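You operate a simulated robot arm through the tools that you are given. There is no shell and no other tool.

You are at the controls of a simulated robot arm. One attempt, no reset.

## Task
Clear the lane jam and run the bottle into the lane before the gate.
Fine: widen the lane to the width on the feed table's card and reset before the start; stop the table after.
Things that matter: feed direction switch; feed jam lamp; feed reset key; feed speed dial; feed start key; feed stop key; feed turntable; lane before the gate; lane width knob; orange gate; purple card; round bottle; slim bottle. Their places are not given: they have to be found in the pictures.

It is judged by the outcome, as a careful person would: the job done as asked, and still so three seconds after it is handed in. It fails if anything else is knocked over, pushed out of place, dropped, spilled or broken.

## Robot
A 7-joint arm with a two-finger parallel gripper, fixed in place. Base frame: the origin is on the floor under the middle of its stand, x ahead of it, y to its left, z up. Units: m, degrees, N and s.
It reaches about 1.112 m from its shoulder. Its first joint turns from -166.0 to 166.0 degrees. Payload 3.43 kg.
Tool frame: the origin (TCP) lies between the finger pads and is the grasp point; the fingertips stand 0.034 m ahead of it; z points along the fingers, y is the line along which they close. The gripper opens to 0.128 m. The fingers are 0.024 m wide and 0.012 m thick; the gripper's body (0.048 by 0.13 m) begins 0.096 m behind the TCP.
Orientation is told as [roll, pitch, yaw] about the base's x, y, z axes, in that order, counted from this pose: with the fingers straight down and closing along the base's y, the tool's x points along the base's -x, its y along +y and its z along -z.

## Interface
- The arm moves only by the tool apply_moves. Its argument "deltas" is a list of rows, each a list of 2 entries, a list of its own where there are three numbers: the shift along the base's x, y, z in units of 25 mm (1.0 is 25 mm), then the turn, a rotation vector about the base's x, y, z in units of 8 degrees (1.0 is 8 degrees). In form: [[[tx, ty, tz], [wx, wy, wz]], ...]. A call has 1 to 20 rows; each row shifts and turns the commanded pose from where the row before left it. "hand" is the closure, from 0 (fully open) to 1 (shut), set as the call begins (left out, the last holds). A call with a number of a shift or a turn outside -1 to 1 is refused whole. A row lasts 0.2 s, in which the tool goes at most 0.05 m and 8.6 degrees; a call with a longer step from one row to the next is refused whole, and so is a gripper value outside its range. Where a pose cannot be reached the arm comes as near as it can. A force on the tool above 80 N (or 10 N above the force at the start of the call, whichever is more), or a blocked arm, ends the call early, and 0.2 s more pass. Each finger travels about 0.153 m/s and halts on what it meets, pressing with about 38 N; the grip force reading is that of the motor and also rises with nothing between the fingers. The clock runs only during rows and for 0.2 s after the last one: add rows that do not move to give the fingers time. It gives the time, the measured TCP pose, the force on the tool (base axes), the opening and the grip force at its end, in the units of the frame above (readings bear some noise), with the torque about the TCP (base axes, N m) and any sound that the robot's microphone picked up.
- Cameras (640 x 400 px; columns grow to the right, rows downward): "scene" is fixed at [0.0506, 0.6507, 1.4283]; the picture's right is [-0.43, -0.90, 0.00], its down [-0.50, 0.24, -0.83] and it looks along [0.75, -0.36, -0.55] (base axes); focal length 288 px, centre (320, 200). "wrist" rides on the gripper at [0.076, -0.011, -0.16] in the tool frame; the picture's right is [0.15, 0.99, 0.00], its down [-0.88, 0.13, -0.46] and it looks along [-0.45, 0.07, 0.89] (tool axes); focal length 234 px, centre (320, 200).
- capture(camera): a new picture of that camera. No time passes.
- measure_at(camera, pixels): for up to 12 pixels [column, row] of the newest picture of that camera ("zoom" is the newest enlarged one), the place [x, y, z] in the base frame of the surface seen there, good to about 0.002 m. No time passes.
- close_up(camera, box): a new picture of the part [left, top, right, bottom] of that camera's present view, enlarged. No time passes.
- hand_in(): hands the job in; it is judged then, once.

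Unless the task says otherwise, let go and move clear before handing in.

The tools are called after "Call:" as a command line: name --argument value ..., lists and objects as JSON in quotes. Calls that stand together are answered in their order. apply_moves: Moves the arm, as the interface text tells. Its arguments: {"type":"object","properties":{"deltas":{"type":"array","items":{"type":"array"}},"hand":{"type":"number"}},"required":["deltas"]} The other tools are called the same way: capture (camera) takes a picture; measure_at (camera, pixels) gives the place of the surface under pixels of a picture; close_up (camera, box) takes an enlarged picture of a part of a camera's view; hand_in () hands the job in.

At the start:

```text
clock: 0.0
position: [0.2293, 0.4278, 1.2876]
orientation: [0.1, 0.0, 0.0]
contact_force: [-0.3, 0.3, 0.1]
torque: [-0.01, -0.03, 0.0]
gripper_width: 0.1279
grip_force: 0.1
```

scene: 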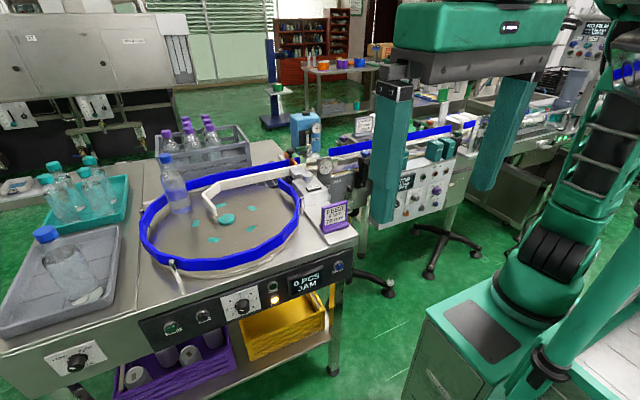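
wrist: 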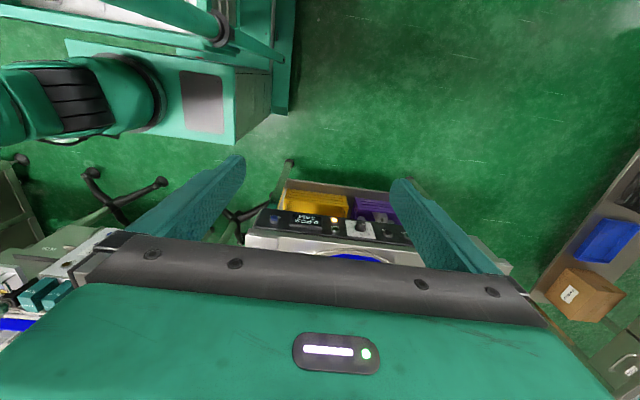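

The scene picture shows the feed table with its turntable (blue ring, around 220,220), a panel on the front (around 240,305), a display "0 PCS JAM" (305,283), a card at (335,215), and a knob at lower left (78,360). I'll enlarge these parts first.

Call:
close_up --camera "scene" --box '[130, 250, 360, 390]'

Call:
close_up --camera "scene" --box '[290, 130, 390, 250]'

Call:
close_up --camera "scene" --box '[120, 120, 340, 280]'

Call:
close_up --camera "scene" --box '[0, 140, 160, 400]'

```text
2.78 times, centred on (245, 320) of scene
```

zoom: 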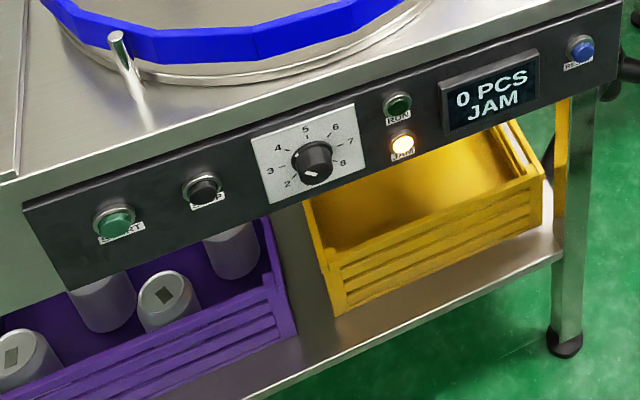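

```text
3.33 times, centred on (340, 190) of scene
```

zoom: 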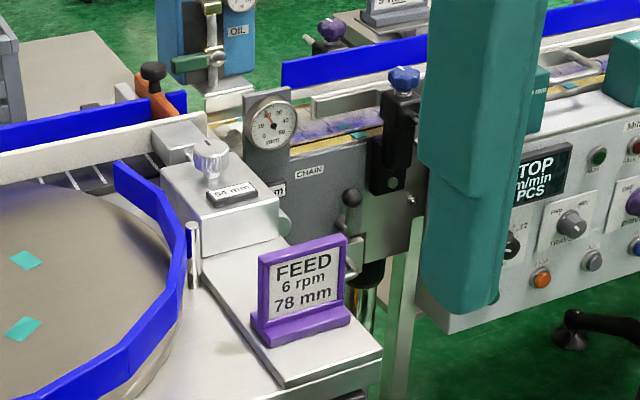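

```text
2.50 times, centred on (230, 200) of scene
```

zoom: 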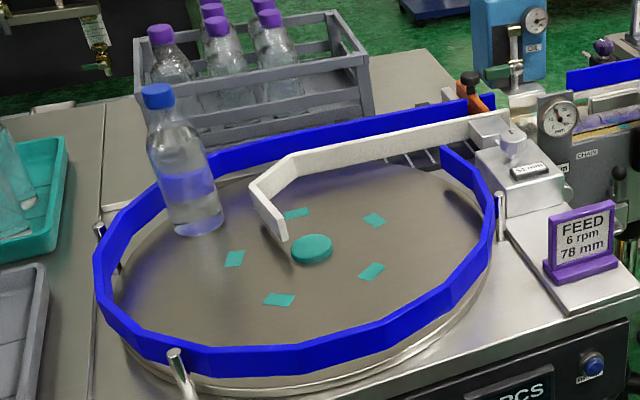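

```text
1.54 times, centred on (80, 270) of scene
```

zoom: 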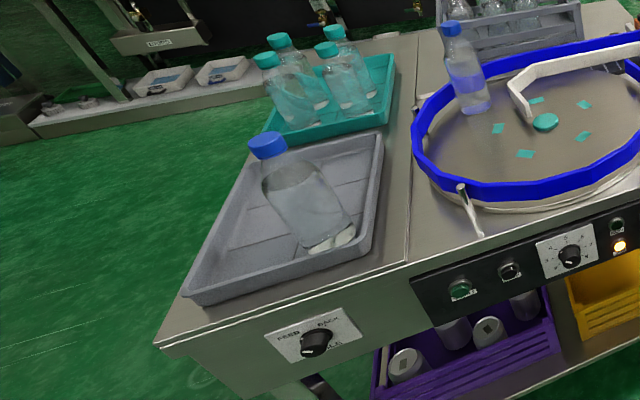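

The card reads "FEED 6 rpm 78 mm", the lane plate reads "54 mm", and the jam lamp is lit. I'll measure where these things stand and take closer pictures of the labels.

Call:
capture --camera "scene"

Call:
measure_at --camera "scene" --pixels '[[171, 328], [203, 317], [241, 305], [273, 287], [275, 301], [305, 283], [338, 267], [78, 360], [322, 168], [335, 215], [316, 187], [227, 219]]'

Call:
measure_at --camera "scene" --pixels '[[180, 210], [165, 157], [172, 180], [212, 190], [280, 170], [250, 175], [304, 158], [287, 158], [215, 215], [143, 225], [299, 205], [220, 275]]'

Call:
close_up --camera "scene" --box '[215, 270, 285, 320]'

Call:
close_up --camera "scene" --box '[40, 330, 120, 385]'

Call:
close_up --camera "scene" --box '[260, 140, 345, 210]'

```text
taken
```

scene: 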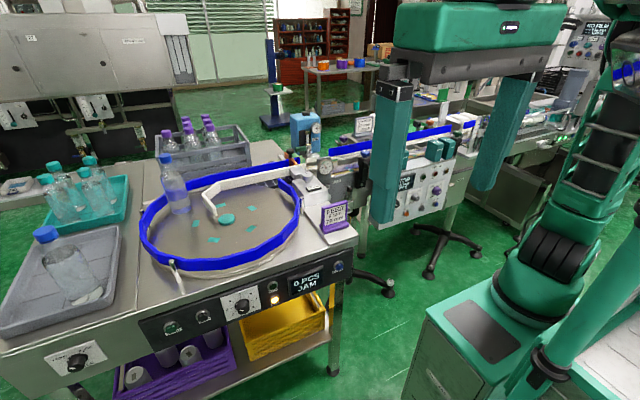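

```text
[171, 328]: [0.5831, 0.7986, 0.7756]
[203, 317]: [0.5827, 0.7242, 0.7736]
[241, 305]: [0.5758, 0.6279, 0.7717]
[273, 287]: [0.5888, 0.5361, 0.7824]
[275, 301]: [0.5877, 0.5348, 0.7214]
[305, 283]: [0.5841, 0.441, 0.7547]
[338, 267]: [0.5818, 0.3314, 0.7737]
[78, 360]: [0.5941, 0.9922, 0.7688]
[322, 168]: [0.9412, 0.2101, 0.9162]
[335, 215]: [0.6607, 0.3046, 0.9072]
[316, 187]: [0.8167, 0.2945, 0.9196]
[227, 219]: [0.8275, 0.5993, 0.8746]
```

```text
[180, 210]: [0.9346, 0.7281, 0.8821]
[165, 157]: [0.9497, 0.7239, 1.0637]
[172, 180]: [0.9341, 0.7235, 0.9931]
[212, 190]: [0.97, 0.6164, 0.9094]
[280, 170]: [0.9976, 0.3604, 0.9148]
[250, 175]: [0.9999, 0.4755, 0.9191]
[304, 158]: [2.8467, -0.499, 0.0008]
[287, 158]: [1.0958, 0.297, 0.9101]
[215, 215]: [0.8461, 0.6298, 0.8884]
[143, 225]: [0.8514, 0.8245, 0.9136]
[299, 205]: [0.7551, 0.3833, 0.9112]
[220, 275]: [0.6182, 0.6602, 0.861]
```

```text
8.00 times, centred on (250, 295) of scene
```

zoom: 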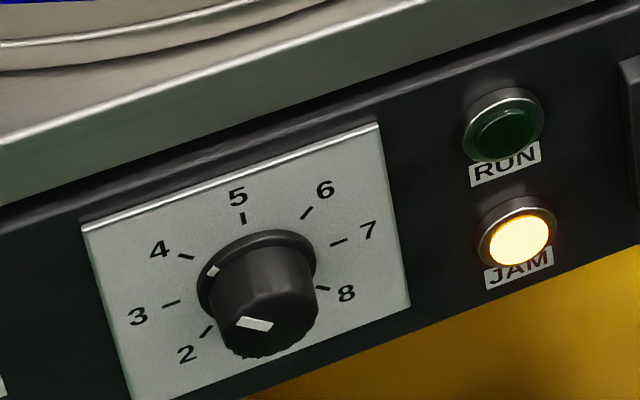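

```text
7.27 times, centred on (80, 358) of scene
```

zoom: 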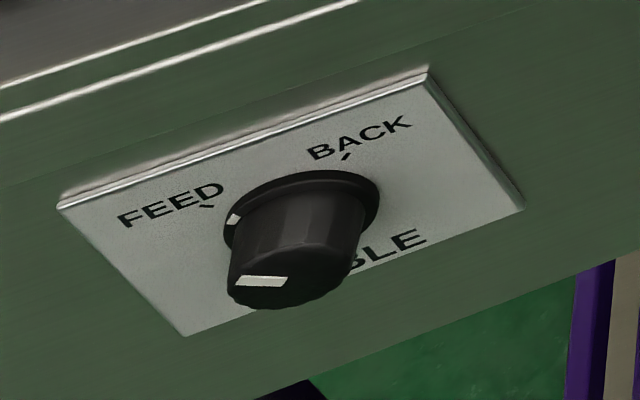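

```text
5.71 times, centred on (302, 175) of scene
```

zoom: 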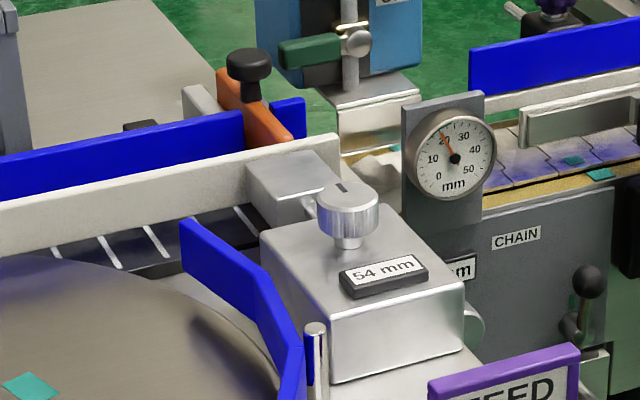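

The width knob sits on the block around (312,165), the panel keys lie on x≈0.58, and the direction switch's tick seems to point at FEED. I'll look closer at the bottles, the lane and the gate.

Call:
close_up --camera "scene" --box '[140, 140, 220, 230]'

Call:
close_up --camera "scene" --box '[20, 210, 130, 320]'

Call:
close_up --camera "scene" --box '[290, 145, 335, 175]'

Call:
close_up --camera "scene" --box '[315, 250, 355, 280]'

Call:
close_up --camera "scene" --box '[150, 300, 230, 350]'

Call:
measure_at --camera "scene" --pixels '[[313, 163], [310, 160], [313, 172], [318, 176], [300, 165], [304, 152], [297, 148], [328, 179], [325, 190], [345, 235], [337, 203], [322, 230]]'

```text
4.44 times, centred on (180, 185) of scene
```

zoom: 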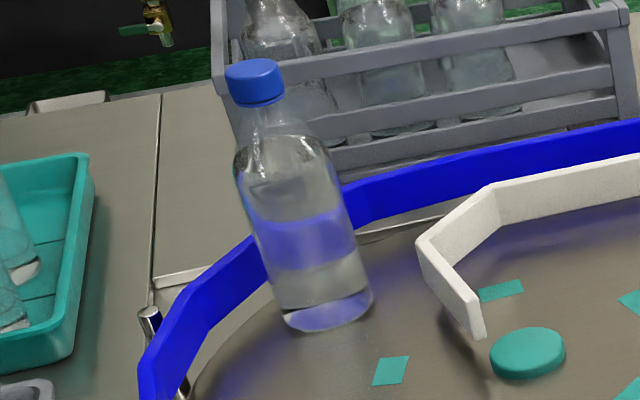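

```text
3.64 times, centred on (75, 265) of scene
```

zoom: 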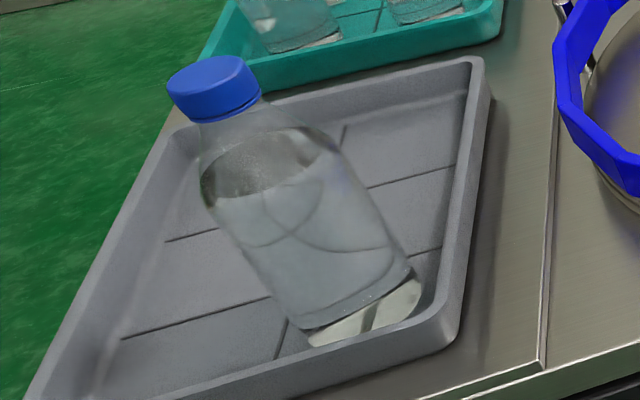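

```text
13.33 times, centred on (312, 160) of scene
```

zoom: 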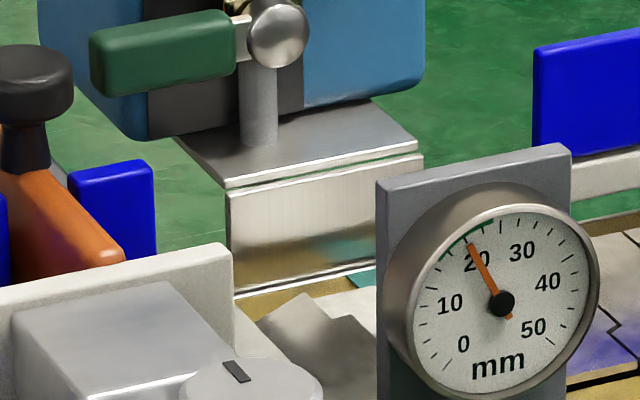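

```text
13.33 times, centred on (335, 265) of scene
```

zoom: 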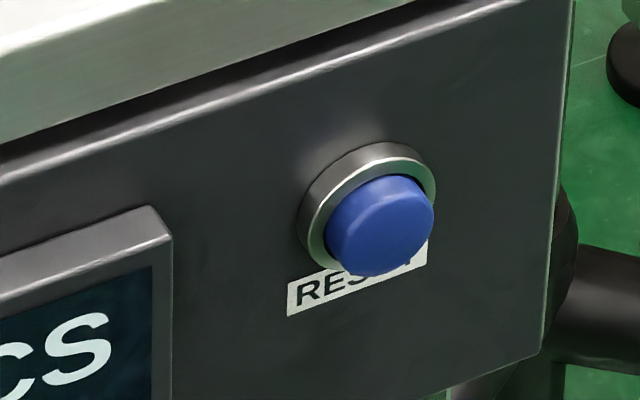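

```text
8.00 times, centred on (190, 325) of scene
```

zoom: 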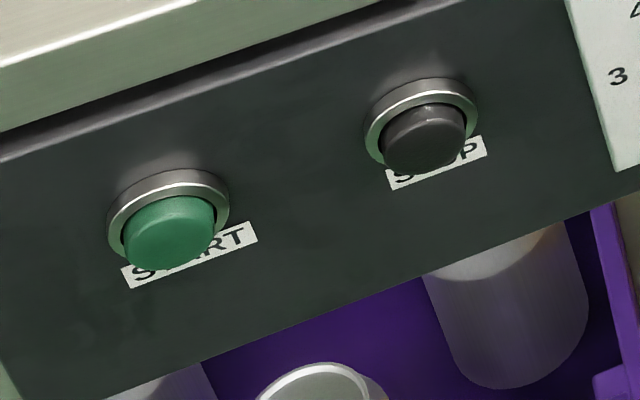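

```text
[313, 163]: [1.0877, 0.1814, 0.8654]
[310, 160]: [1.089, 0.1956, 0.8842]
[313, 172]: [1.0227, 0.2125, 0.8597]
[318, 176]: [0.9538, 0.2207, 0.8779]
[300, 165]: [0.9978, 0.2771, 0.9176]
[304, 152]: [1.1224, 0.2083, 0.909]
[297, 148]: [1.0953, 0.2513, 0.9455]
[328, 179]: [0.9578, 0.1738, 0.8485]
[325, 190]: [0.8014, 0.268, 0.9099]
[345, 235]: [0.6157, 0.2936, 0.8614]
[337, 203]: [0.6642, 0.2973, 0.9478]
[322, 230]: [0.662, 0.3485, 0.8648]
```

The bottles seem to stand upright; the lane is hidden behind the white guide. I'll bring the arm forward and tilt the gripper so that the wrist camera can look into the lane and at the knob.

Call:
apply_moves --deltas '[[[1, 0, 0], [0, -0.5, 0]], [[1, 0, 0], [0, -0.5, 0]], [[1, 0, 0], [0, -0.5, 0]], [[1, 0, 0], [0, -0.5, 0]], [[1, 0, 0], [0, -0.5, 0]], [[1, 0, 0], [0, -0.5, 0]], [[1, 0, 0], [0, -0.5, 0]], [[1, 0, 0], [0, -0.5, 0]], [[1, 0, 0], [0, 0, 0]], [[1, 0, 0], [0, 0, 0]], [[1, 0, 0], [0, 0, 0]], [[1, 0, 0], [0, 0, 0]]]' --hand 0

Call:
capture --camera "wrist"

Call:
capture --camera "scene"

```text
clock: 2.6
position: [0.5102, 0.4286, 1.2862]
orientation: [0.2, -32.7, 0.0]
contact_force: [-0.9, -1.0, 0.7]
torque: [-0.01, -0.04, -0.02]
gripper_width: 0.128
grip_force: 0.0
out of reach, approached as far as the arm can: row 8
```

```text
taken
```

wrist: 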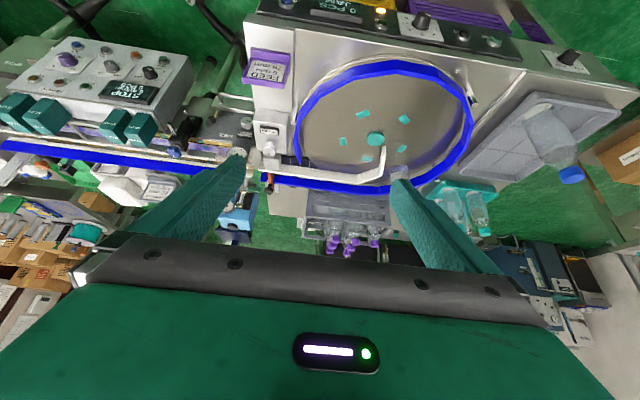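

```text
taken
```

scene: 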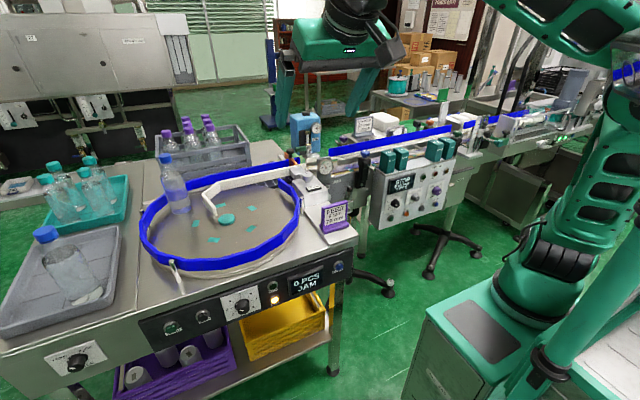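

The wrist picture now shows the whole feed table: turntable ring (385,135), white guide (330,180), knob block (268,140), card (268,67). I'll enlarge the lane and the knob.

Call:
close_up --camera "wrist" --box '[230, 90, 310, 200]'

Call:
close_up --camera "wrist" --box '[240, 40, 490, 220]'

Call:
close_up --camera "wrist" --box '[480, 30, 630, 220]'

```text
3.64 times, centred on (270, 145) of wrist
```

zoom: 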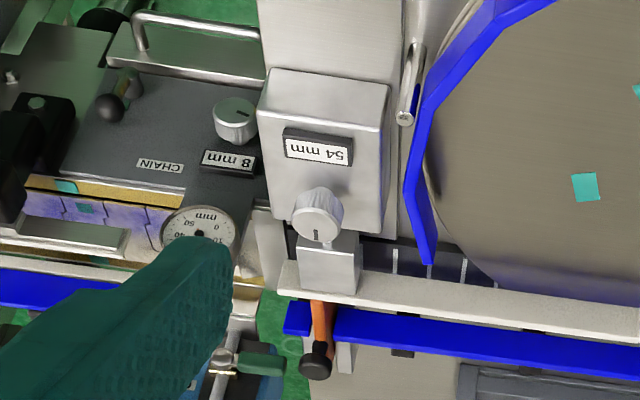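

```text
2.22 times, centred on (365, 130) of wrist
```

zoom: 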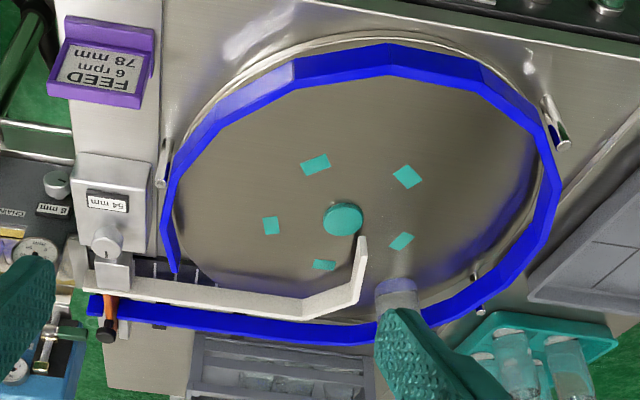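

```text
2.11 times, centred on (555, 125) of wrist
```

zoom: 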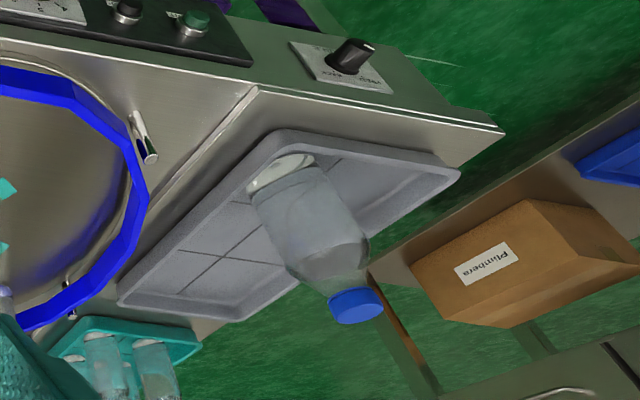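

The knob is at zoom (318,215), about (269,149) in the wrist picture. I'll measure the knob, the guides, the gate, and both blue-capped bottles.

Call:
measure_at --camera "wrist" --pixels '[[269, 147], [268, 151], [269, 153], [269, 132], [262, 172], [290, 172], [330, 178], [372, 180], [384, 160], [270, 175], [300, 180], [345, 186]]'

Call:
measure_at --camera "scene" --pixels '[[164, 191], [175, 189], [185, 186], [168, 212], [180, 212], [191, 206], [45, 235], [48, 270], [66, 265], [85, 260], [80, 292], [165, 157]]'

Call:
measure_at --camera "wrist" --pixels '[[570, 174], [548, 137], [530, 118], [560, 130], [545, 120], [540, 160], [395, 172], [400, 178], [398, 184], [385, 170], [375, 135], [460, 150]]'

```text
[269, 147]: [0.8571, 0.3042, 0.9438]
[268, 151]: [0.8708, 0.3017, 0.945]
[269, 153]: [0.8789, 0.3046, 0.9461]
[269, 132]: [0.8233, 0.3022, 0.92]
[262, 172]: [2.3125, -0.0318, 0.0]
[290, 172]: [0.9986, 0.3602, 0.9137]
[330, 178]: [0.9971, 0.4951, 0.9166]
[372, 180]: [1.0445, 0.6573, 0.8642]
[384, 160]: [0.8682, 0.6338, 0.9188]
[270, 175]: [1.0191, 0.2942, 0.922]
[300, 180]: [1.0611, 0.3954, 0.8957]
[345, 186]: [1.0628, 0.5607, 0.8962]
```

```text
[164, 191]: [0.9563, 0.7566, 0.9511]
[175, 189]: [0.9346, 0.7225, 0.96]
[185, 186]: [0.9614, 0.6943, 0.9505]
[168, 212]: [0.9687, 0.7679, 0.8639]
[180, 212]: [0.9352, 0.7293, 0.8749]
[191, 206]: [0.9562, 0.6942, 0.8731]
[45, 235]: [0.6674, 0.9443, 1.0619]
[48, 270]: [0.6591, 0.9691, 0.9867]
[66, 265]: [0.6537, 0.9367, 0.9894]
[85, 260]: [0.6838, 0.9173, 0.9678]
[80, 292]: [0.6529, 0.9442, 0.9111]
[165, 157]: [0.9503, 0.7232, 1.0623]
```

```text
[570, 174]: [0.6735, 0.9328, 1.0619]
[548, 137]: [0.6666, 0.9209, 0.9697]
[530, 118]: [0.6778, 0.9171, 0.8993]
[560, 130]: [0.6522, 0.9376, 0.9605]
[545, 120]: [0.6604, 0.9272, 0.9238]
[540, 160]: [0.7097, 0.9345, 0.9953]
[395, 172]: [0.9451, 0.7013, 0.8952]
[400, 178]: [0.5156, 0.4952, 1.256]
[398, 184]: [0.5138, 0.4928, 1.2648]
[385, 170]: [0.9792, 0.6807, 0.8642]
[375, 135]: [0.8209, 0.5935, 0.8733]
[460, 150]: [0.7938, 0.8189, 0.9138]
```

Both blue-capped bottles are about 65 mm across in these measurements, and the knob's top is at about (0.868, 0.303, 0.946) with its mark toward +x. I'll move to above the knob with the fingers straight down.

Call:
apply_moves --deltas '[[[0.955, -0.335, -0.496], [0, 0.2725, 0]], [[0.955, -0.335, -0.496], [0, 0.2725, 0]], [[0.955, -0.335, -0.496], [0, 0.2725, 0]], [[0.955, -0.335, -0.496], [0, 0.2725, 0]], [[0.955, -0.335, -0.496], [0, 0.2725, 0]], [[0.955, -0.335, -0.496], [0, 0.2725, 0]], [[0.955, -0.335, -0.496], [0, 0.2725, 0]], [[0.955, -0.335, -0.496], [0, 0.2725, 0]], [[0.955, -0.335, -0.496], [0, 0.2725, 0]], [[0.955, -0.335, -0.496], [0, 0.2725, 0]], [[0.955, -0.335, -0.496], [0, 0.2725, 0]], [[0.955, -0.335, -0.496], [0, 0.2725, 0]], [[0.955, -0.335, -0.496], [0, 0.2725, 0]], [[0.955, -0.335, -0.496], [0, 0.2725, 0]], [[0.955, -0.335, -0.496], [0, 0.2725, 0]]]'

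Call:
capture --camera "wrist"

Call:
capture --camera "scene"

```text
clock: 5.8
position: [0.8678, 0.3024, 1.1014]
orientation: [0.0, 0.1, 0.0]
contact_force: [-0.5, -0.7, 0.7]
torque: [0.0, -0.09, -0.01]
gripper_width: 0.1277
grip_force: 0.1
```

```text
taken
```

wrist: 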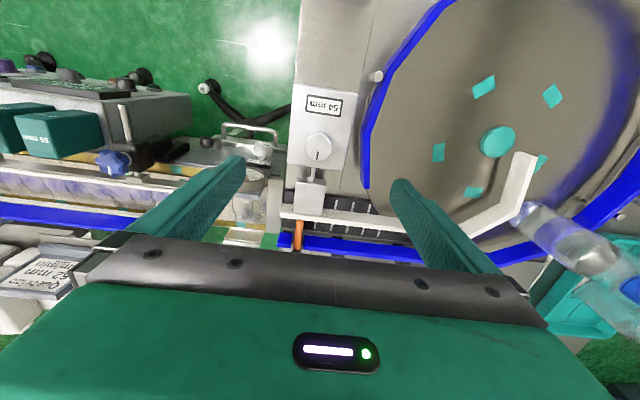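

```text
taken
```

scene: 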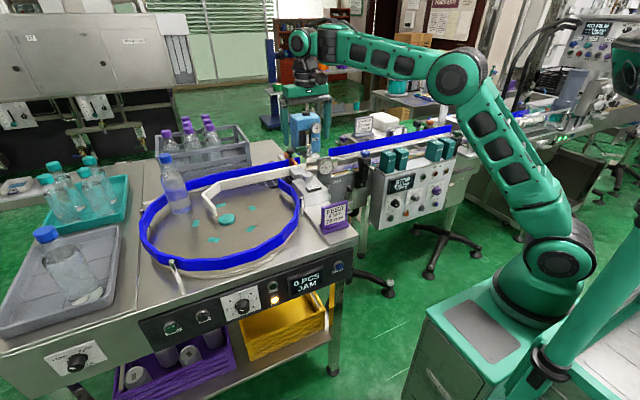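

The gripper is straight above the block: plate "54 mm" at (324,104), knob at (317,148), gate at (298,235). I'll enlarge this and measure the knob's rim, and the bottle seen at the right.

Call:
close_up --camera "wrist" --box '[270, 80, 390, 260]'

Call:
measure_at --camera "wrist" --pixels '[[317, 148], [306, 148], [328, 148], [318, 137], [316, 158], [310, 190], [324, 104], [342, 110], [307, 112], [298, 230], [280, 238], [320, 170]]'

Call:
close_up --camera "wrist" --box '[480, 130, 640, 330]'

```text
2.22 times, centred on (330, 170) of wrist
```

zoom: 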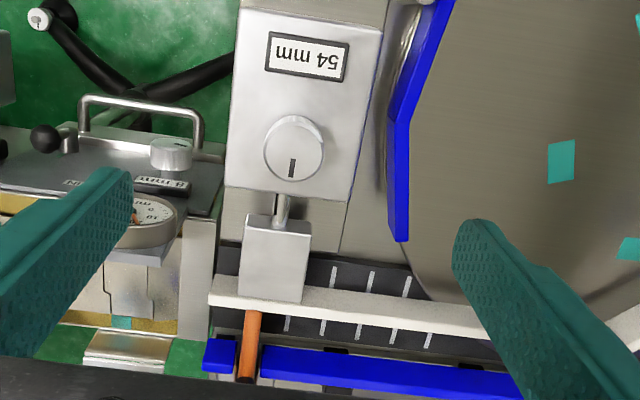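

```text
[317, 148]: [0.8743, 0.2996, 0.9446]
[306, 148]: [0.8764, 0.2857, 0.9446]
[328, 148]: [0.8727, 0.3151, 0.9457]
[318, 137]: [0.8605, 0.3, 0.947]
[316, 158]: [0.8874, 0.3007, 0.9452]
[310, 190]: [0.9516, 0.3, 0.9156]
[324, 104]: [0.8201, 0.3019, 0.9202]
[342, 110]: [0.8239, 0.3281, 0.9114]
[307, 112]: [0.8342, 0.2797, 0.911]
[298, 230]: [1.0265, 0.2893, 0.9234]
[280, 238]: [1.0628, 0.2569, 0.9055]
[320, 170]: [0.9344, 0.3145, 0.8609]
```

```text
2.00 times, centred on (560, 230) of wrist
```

zoom: 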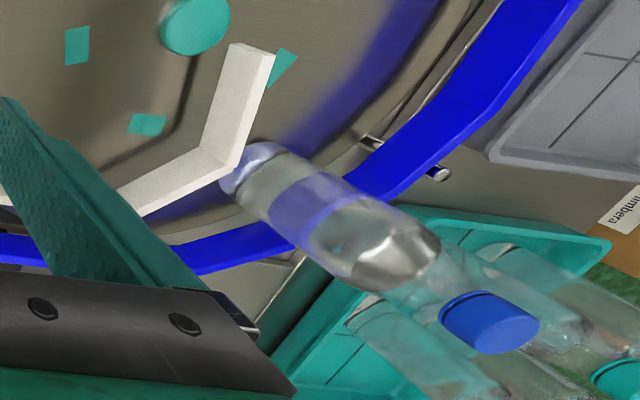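

The knob's centre is about (0.874, 0.3005), 30 mm across, top at z=0.945. The plate's top is at 0.920 and the block's at 0.911, so I'll narrow the fingers and come down around the knob, with the tips stopping near 0.923.

Call:
apply_moves --deltas '[[[0.25, -0.08, 0], [0, 0, 0]], [[0, 0, -1], [0, 0, 0]], [[0, 0, -1], [0, 0, 0]], [[0, 0, -1], [0, 0, 0]], [[0, 0, -1], [0, 0, 0]], [[0, 0, -0.5], [0, 0, 0]], [[0, 0, -0.5], [0, 0, 0]], [[0, 0, -0.4], [0, 0, 0]], [[0, 0, -0.38], [0, 0, 0]], [[0, 0, 0], [0, 0, 0]]]' --hand 0.55

Call:
capture --camera "wrist"

Call:
close_up --camera "wrist" --box '[240, 60, 400, 260]'

Call:
close_up --camera "scene" --box '[260, 110, 360, 220]'

```text
clock: 8.0
position: [0.874, 0.3009, 0.9531]
orientation: [0.1, 0.1, 0.0]
contact_force: [0.8, 0.3, 1.0]
torque: [0.01, 0.04, 0.01]
gripper_width: 0.0576
grip_force: 0.0
```

```text
taken
```

wrist: 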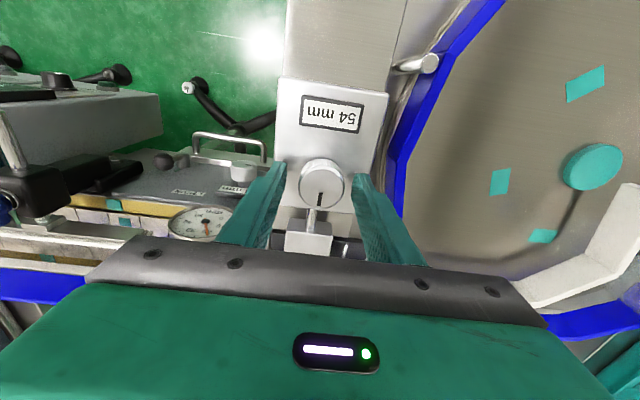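

```text
2.00 times, centred on (320, 160) of wrist
```

zoom: 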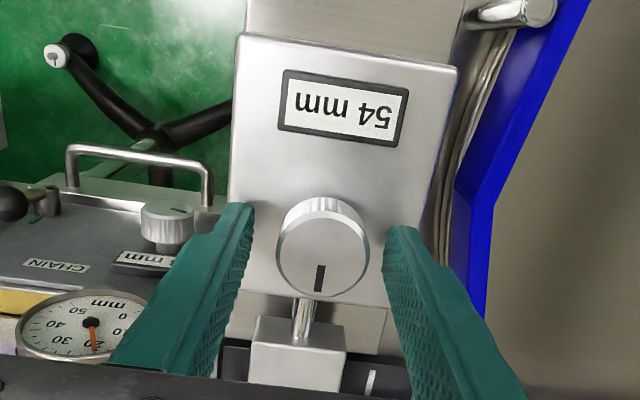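

```text
3.64 times, centred on (310, 165) of scene
```

zoom: 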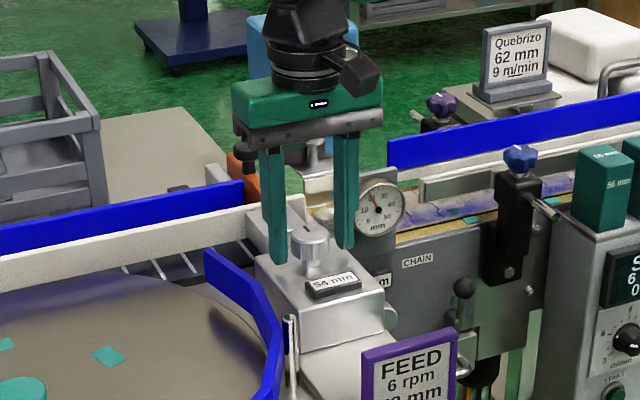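

The knob stands between the fingers with the tips about 8 mm above the block. I'll close on it and turn a small step (16° counter-clockwise) to see which way the plate's number goes.

Call:
apply_moves --deltas '[[[0, 0, 0], [0, 0, 0]], [[0, 0, 0], [0, 0, 0]], [[0, 0, 0], [0, 0, 0.5]], [[0, 0, 0], [0, 0, 0.5]], [[0, 0, 0], [0, 0, 0.5]], [[0, 0, 0], [0, 0, 0.5]], [[0, 0, 0], [0, 0, 0]]]' --hand 0.9

Call:
close_up --camera "wrist" --box '[240, 60, 400, 260]'

Call:
close_up --camera "scene" --box '[260, 110, 360, 220]'

```text
clock: 9.6
position: [0.8737, 0.3018, 0.9543]
orientation: [0.1, 0.1, 16.0]
contact_force: [0.9, 12.5, -1.8]
torque: [0.16, -0.13, -0.82]
gripper_width: 0.0373
grip_force: 45.0
```

```text
2.00 times, centred on (320, 160) of wrist
```

zoom: 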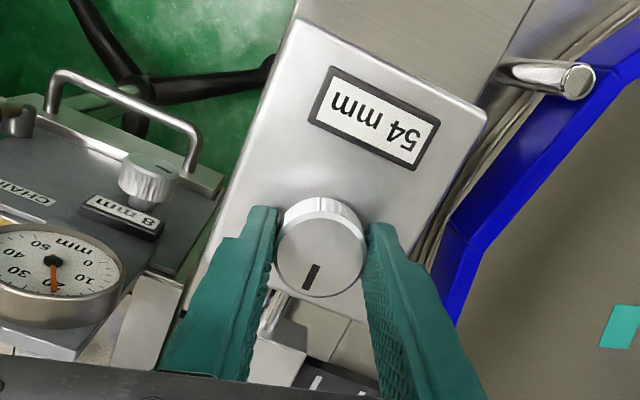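

```text
3.64 times, centred on (310, 165) of scene
```

zoom: 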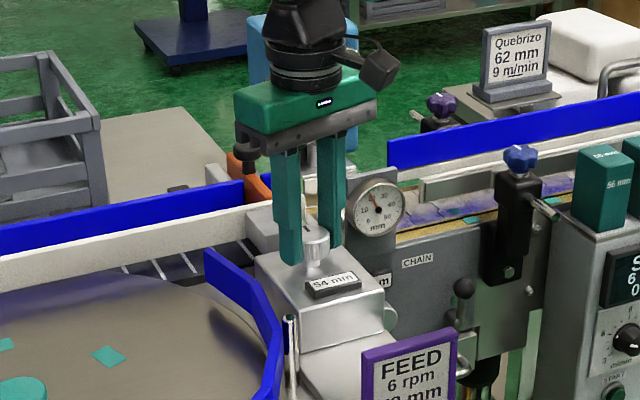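

The plate still reads 54 mm and a torque of -0.82 N·m held against the turn; the mark stayed with the block, so the knob doesn't go counter-clockwise (an end stop, or slip). I'll turn clockwise instead: back 16° and a further 16°.

Call:
apply_moves --deltas '[[[0, 0, 0], [0, 0, -0.5]], [[0, 0, 0], [0, 0, -0.5]], [[0, 0, 0], [0, 0, -0.5]], [[0, 0, 0], [0, 0, -0.5]], [[0, 0, 0], [0, 0, -0.5]], [[0, 0, 0], [0, 0, -0.5]], [[0, 0, 0], [0, 0, -0.5]], [[0, 0, 0], [0, 0, -0.5]], [[0, 0, 0], [0, 0, 0]]]'

Call:
close_up --camera "wrist" --box '[240, 60, 400, 260]'

Call:
close_up --camera "scene" --box '[260, 110, 360, 220]'

```text
clock: 11.6
position: [0.8745, 0.3004, 0.9541]
orientation: [0.0, 0.1, -16.0]
contact_force: [6.0, 20.2, -3.0]
torque: [0.22, -0.73, -0.02]
gripper_width: 0.0375
grip_force: 45.0
```

```text
2.00 times, centred on (320, 160) of wrist
```

zoom: 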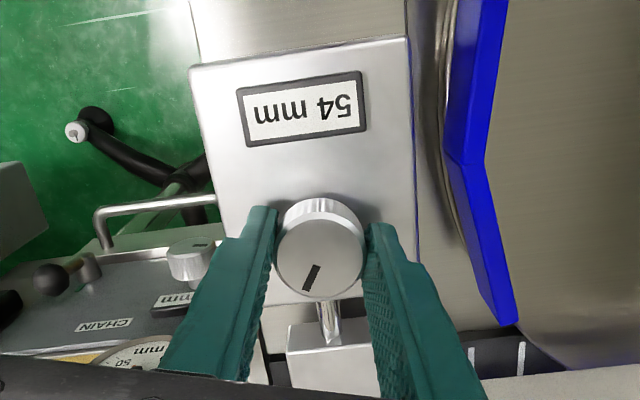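

```text
3.64 times, centred on (310, 165) of scene
```

zoom: 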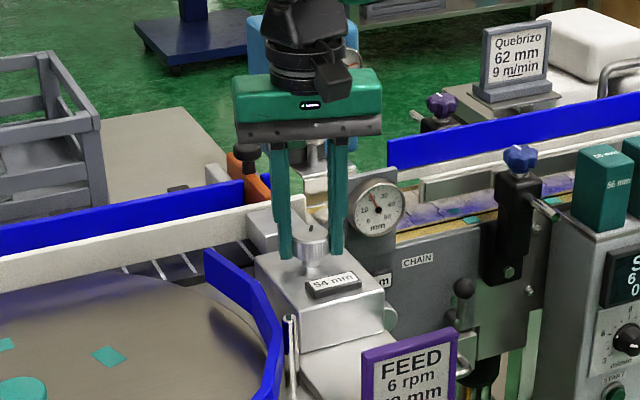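

Now the mark kept its place between the fingers (zoom (312,277)), so the knob turned clockwise with me, yet the plate still reads 54. I'll check whether the white guide has moved and look closely at the plate and the knob.

Call:
measure_at --camera "scene" --pixels '[[280, 170], [250, 175], [265, 172], [212, 190]]'

Call:
close_up --camera "scene" --box '[290, 150, 340, 200]'

Call:
close_up --camera "wrist" --box '[290, 70, 350, 110]'

```text
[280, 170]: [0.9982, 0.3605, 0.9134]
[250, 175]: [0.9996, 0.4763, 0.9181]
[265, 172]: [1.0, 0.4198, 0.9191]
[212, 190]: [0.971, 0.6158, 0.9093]
```

```text
8.00 times, centred on (315, 175) of scene
```

zoom: 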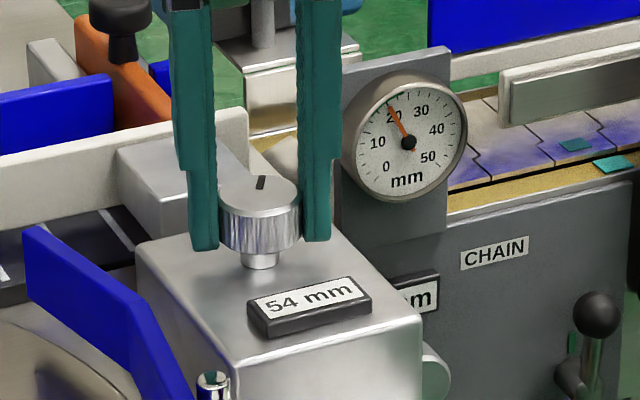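

```text
10.00 times, centred on (320, 90) of wrist
```

zoom: 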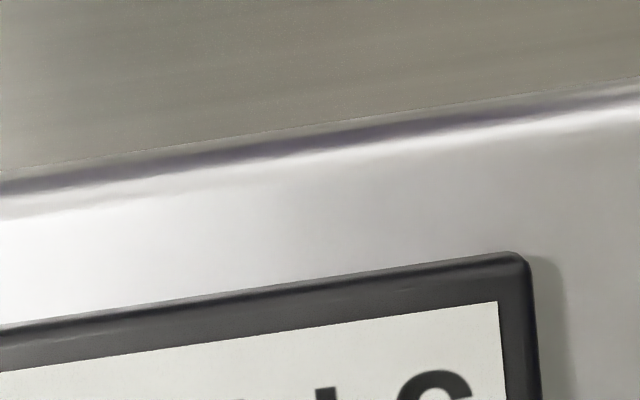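

The guide hasn't moved measurably (x≈0.998) after about 30° of free clockwise turn. I'll keep the grip and turn further clockwise to about -80° while watching the plate.

Call:
apply_moves --deltas '[[[0, 0, 0], [0, 0, -0.8]], [[0, 0, 0], [0, 0, -0.8]], [[0, 0, 0], [0, 0, -0.8]], [[0, 0, 0], [0, 0, -0.8]], [[0, 0, 0], [0, 0, -0.8]], [[0, 0, 0], [0, 0, 0]]]'

Call:
close_up --camera "wrist" --box '[220, 40, 420, 260]'

Call:
close_up --camera "scene" --box '[290, 150, 340, 200]'

```text
clock: 13.0
position: [0.8743, 0.3029, 0.955]
orientation: [0.0, 0.1, -48.0]
contact_force: [9.2, 22.6, 3.4]
torque: [0.65, 0.08, -0.02]
gripper_width: 0.0372
grip_force: 45.1
```

```text
1.82 times, centred on (320, 150) of wrist
```

zoom: 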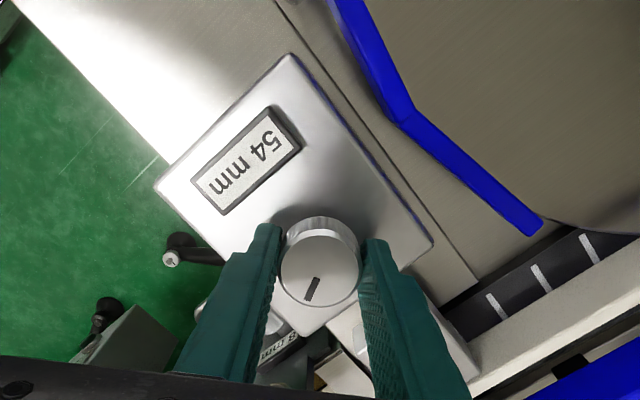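

```text
8.00 times, centred on (315, 175) of scene
```

zoom: 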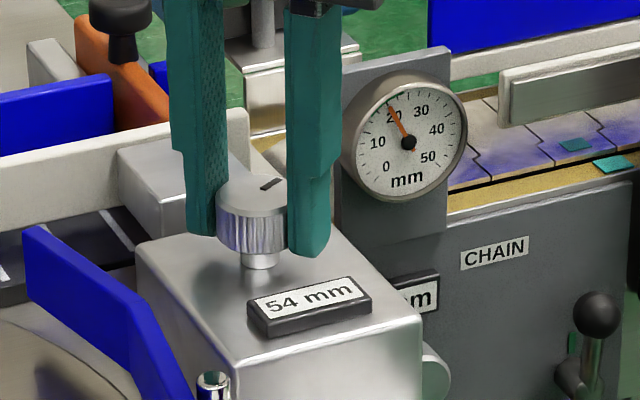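

The knob has now turned about 60° clockwise (mark at zoom (312,290) still fixed between the fingers), and the plate still says 54. I'll go on clockwise to see whether it begins to change.

Call:
apply_moves --deltas '[[[0, -0.05, 0], [0, 0, -0.8]], [[0, -0.05, 0], [0, 0, -0.8]], [[0, 0, 0], [0, 0, -0.8]], [[0, 0, 0], [0, 0, -0.8]], [[0, 0, 0], [0, 0, -0.8]], [[0, 0, 0], [0, 0, -0.8]], [[0, 0, 0], [0, 0, 0]]]'

Call:
close_up --camera "wrist" --box '[220, 40, 420, 260]'

Call:
close_up --camera "scene" --box '[290, 150, 340, 200]'

```text
clock: 14.6
position: [0.8755, 0.3003, 0.9555]
orientation: [0.0, 0.0, -86.5]
contact_force: [28.7, 29.1, 3.3]
torque: [1.02, -0.49, -0.07]
gripper_width: 0.0368
grip_force: 44.8
```

```text
1.82 times, centred on (320, 150) of wrist
```

zoom: 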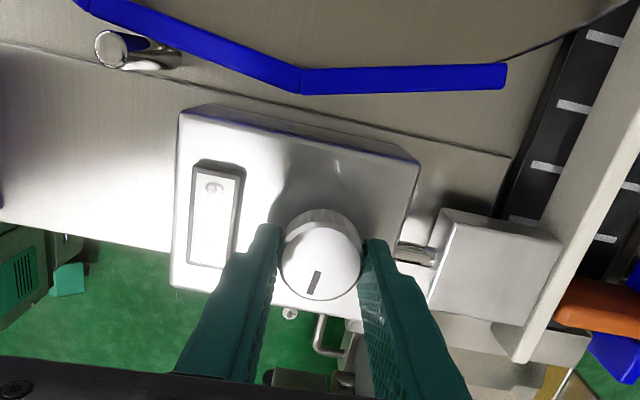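

```text
8.00 times, centred on (315, 175) of scene
```

zoom: 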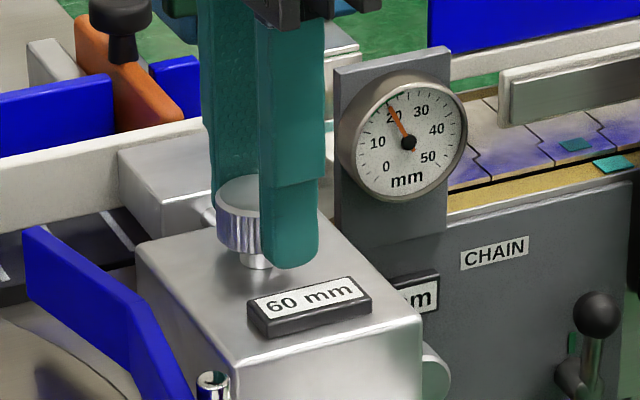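

The plate now reads 60 mm, so clockwise widens the lane. The side force (29,29 N) says my grip is off the knob's axis by about 2 mm, so I'll open, shift a little, wind the wrist back counter-clockwise and take a fresh grip.

Call:
apply_moves --deltas '[[[0, 0, 0], [0, 0, 0]], [[0.04, 0.08, 0], [0, 0, 0]], [[0, 0, 0], [0, 0, 0]]]' --hand 0.5

Call:
close_up --camera "wrist" --box '[220, 40, 420, 260]'

Call:
close_up --camera "scene" --box '[290, 150, 340, 200]'

```text
clock: 15.4
position: [0.8748, 0.2999, 0.9546]
orientation: [0.0, 0.0, -86.3]
contact_force: [-0.5, 1.1, -0.4]
torque: [-0.01, 0.0, -0.03]
gripper_width: 0.0639
grip_force: 0.0
```

```text
1.82 times, centred on (320, 150) of wrist
```

zoom: 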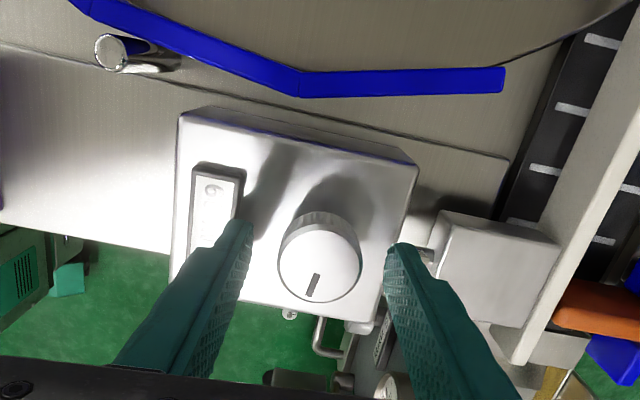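

```text
8.00 times, centred on (315, 175) of scene
```

zoom: 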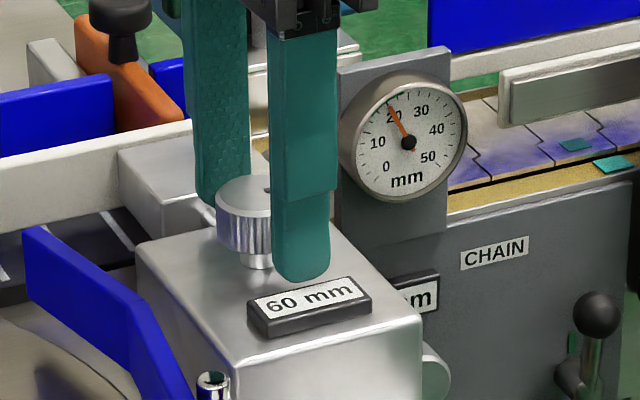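

Opened cleanly and the plate holds at 60 mm. I'll check the guide's place, then wind the wrist back to +60° for the next clockwise stroke.

Call:
measure_at --camera "scene" --pixels '[[280, 170], [250, 175], [265, 172], [212, 190], [280, 172], [250, 178]]'

Call:
apply_moves --deltas '[[[0, 0.02, 0], [0, 0, 1]], [[0, 0.02, 0], [0, 0, 1]], [[0, 0.02, 0], [0, 0, 1]], [[0, 0.02, 0], [0, 0, 1]], [[0, 0, 0], [0, 0, 1]], [[0, 0, 0], [0, 0, 1]], [[0, 0, 0], [0, 0, 1]], [[0, 0, 0], [0, 0, 1]], [[0, 0, 0], [0, 0, 1]], [[0, 0, 0], [0, 0, 1]], [[0, 0, 0], [0, 0, 1]], [[0, 0, 0], [0, 0, 1]], [[0, 0, 0], [0, 0, 1]], [[0, 0, 0], [0, 0, 1]], [[0, 0, 0], [0, 0, 1]], [[0, 0, 0], [0, 0, 1]], [[0, 0, 0], [0, 0, 1]], [[0, 0, 0], [0, 0, 1]], [[0, 0, 0], [0, 0, 0]]]'

Call:
close_up --camera "wrist" --box '[220, 40, 420, 260]'

Call:
close_up --camera "scene" --box '[290, 150, 340, 200]'

```text
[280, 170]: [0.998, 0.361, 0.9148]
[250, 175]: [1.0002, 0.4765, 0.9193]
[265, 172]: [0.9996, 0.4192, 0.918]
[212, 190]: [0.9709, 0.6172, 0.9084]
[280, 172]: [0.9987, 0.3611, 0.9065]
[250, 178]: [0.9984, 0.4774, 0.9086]
```

```text
clock: 19.4
position: [0.8756, 0.3021, 0.954]
orientation: [0.1, 0.1, 57.7]
contact_force: [0.5, -0.1, -0.1]
torque: [-0.01, 0.0, 0.01]
gripper_width: 0.0642
grip_force: 0.0
```

```text
1.82 times, centred on (320, 150) of wrist
```

zoom: 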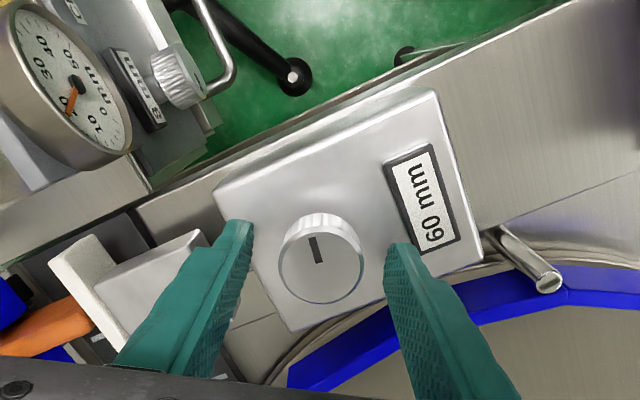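

```text
8.00 times, centred on (315, 175) of scene
```

zoom: 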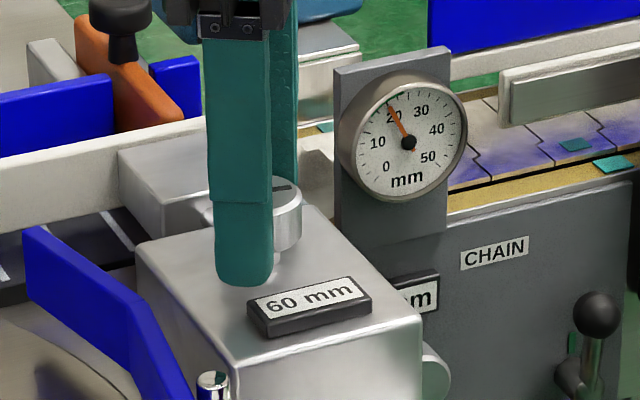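

The knob's mark now points at about -108° and the plate reads 60. I'll grip again and turn clockwise in smaller strokes, reading the plate in between.

Call:
apply_moves --deltas '[[[0, 0, 0], [0, 0, 0]], [[0, 0, 0], [0, 0, 0]], [[0, 0, 0], [0, 0, -1]], [[0, 0, 0], [0, 0, -1]], [[0, 0, 0], [0, 0, -1]], [[0, 0, 0], [0, 0, -1]], [[0, 0, 0], [0, 0, -1]], [[0, 0, 0], [0, 0, 0]]]' --hand 0.9

Call:
close_up --camera "wrist" --box '[220, 40, 420, 260]'

Call:
capture --camera "scene"

Call:
close_up --camera "scene" --box '[290, 150, 340, 200]'

Call:
measure_at --camera "scene" --pixels '[[280, 170], [250, 175], [265, 172], [212, 190], [280, 172], [250, 178]]'

```text
clock: 21.2
position: [0.875, 0.3022, 0.9553]
orientation: [0.1, 0.1, 17.4]
contact_force: [3.1, -7.5, -1.0]
torque: [-0.46, 0.34, -0.02]
gripper_width: 0.0379
grip_force: 44.9
```

```text
1.82 times, centred on (320, 150) of wrist
```

zoom: 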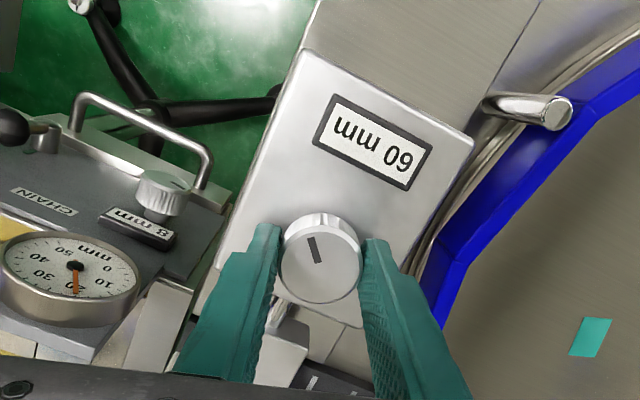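

```text
taken
```

scene: 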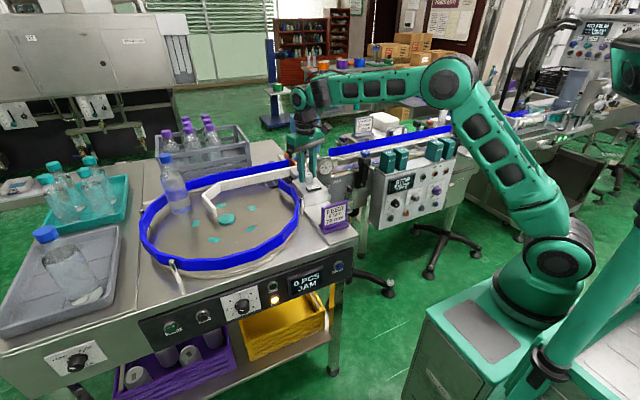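

```text
8.00 times, centred on (315, 175) of scene
```

zoom: 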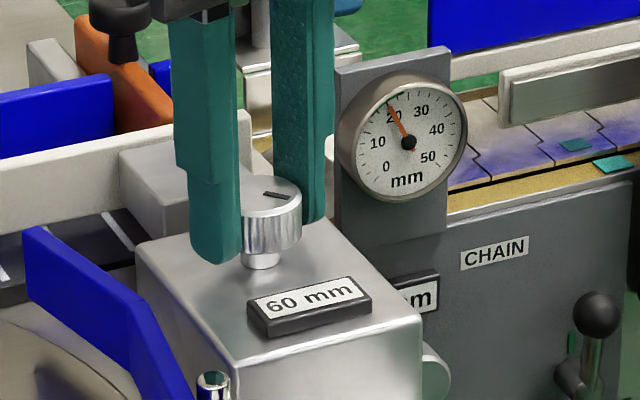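

```text
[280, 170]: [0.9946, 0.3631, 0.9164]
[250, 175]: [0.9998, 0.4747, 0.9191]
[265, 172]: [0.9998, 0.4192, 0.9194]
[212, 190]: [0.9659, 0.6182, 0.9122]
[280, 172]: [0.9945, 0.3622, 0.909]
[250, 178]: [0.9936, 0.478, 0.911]
```

The guide has moved to x≈0.994, matching 60 mm, and the knob is now at about -147°. I'll continue clockwise another 40°.

Call:
apply_moves --deltas '[[[0, 0, 0], [0, 0, -1]], [[0, 0, 0], [0, 0, -1]], [[0, 0, 0], [0, 0, -1]], [[0, 0, 0], [0, 0, -1]], [[0, 0, 0], [0, 0, -1]], [[0, 0, 0], [0, 0, 0]]]'

Call:
close_up --camera "scene" --box '[290, 150, 340, 200]'

Call:
close_up --camera "wrist" --box '[220, 40, 420, 260]'

```text
clock: 22.6
position: [0.8752, 0.302, 0.9557]
orientation: [0.0, 0.2, -22.6]
contact_force: [-4.7, -20.6, 1.9]
torque: [-0.61, -0.22, 0.02]
gripper_width: 0.0378
grip_force: 44.6
```

```text
8.00 times, centred on (315, 175) of scene
```

zoom: 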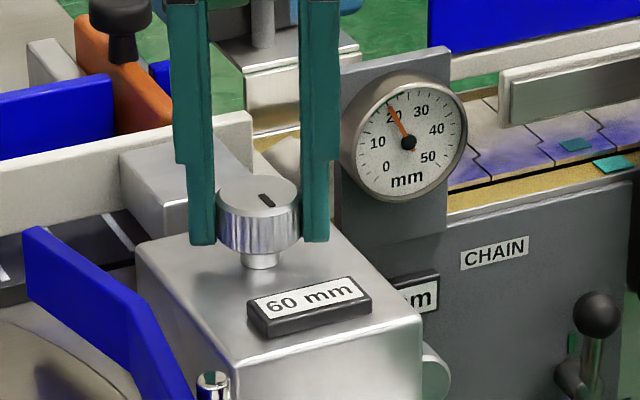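

```text
1.82 times, centred on (320, 150) of wrist
```

zoom: 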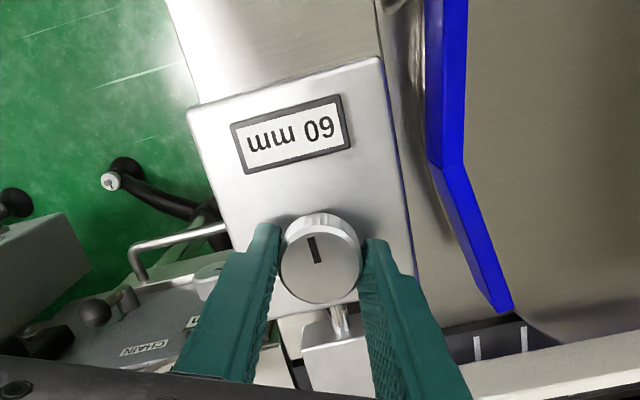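

The knob is now at about -185° and still reads 60. I'll finish this stroke to -86° of wrist yaw.

Call:
apply_moves --deltas '[[[0, 0.03, 0], [0, 0, -1]], [[0, 0.03, 0], [0, 0, -1]], [[0, 0, 0], [0, 0, -1]], [[0, 0, 0], [0, 0, -1]], [[0, 0, 0], [0, 0, 0]]]'

Call:
close_up --camera "scene" --box '[290, 150, 340, 200]'

Call:
close_up --camera "wrist" --box '[220, 40, 420, 260]'

```text
clock: 23.8
position: [0.8724, 0.3053, 0.955]
orientation: [-0.2, 0.3, -54.4]
contact_force: [-33.0, -29.8, -6.3]
torque: [-0.89, -0.49, -0.21]
gripper_width: 0.037
grip_force: 44.5
```

```text
8.00 times, centred on (315, 175) of scene
```

zoom: 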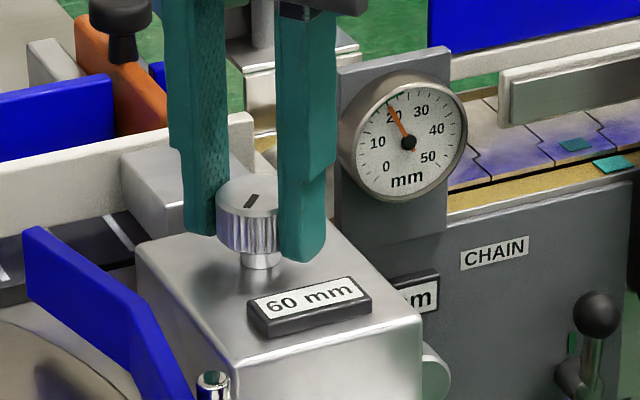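

```text
1.82 times, centred on (320, 150) of wrist
```

zoom: 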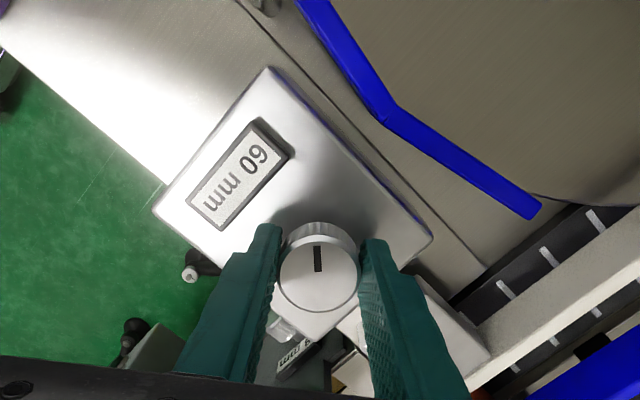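

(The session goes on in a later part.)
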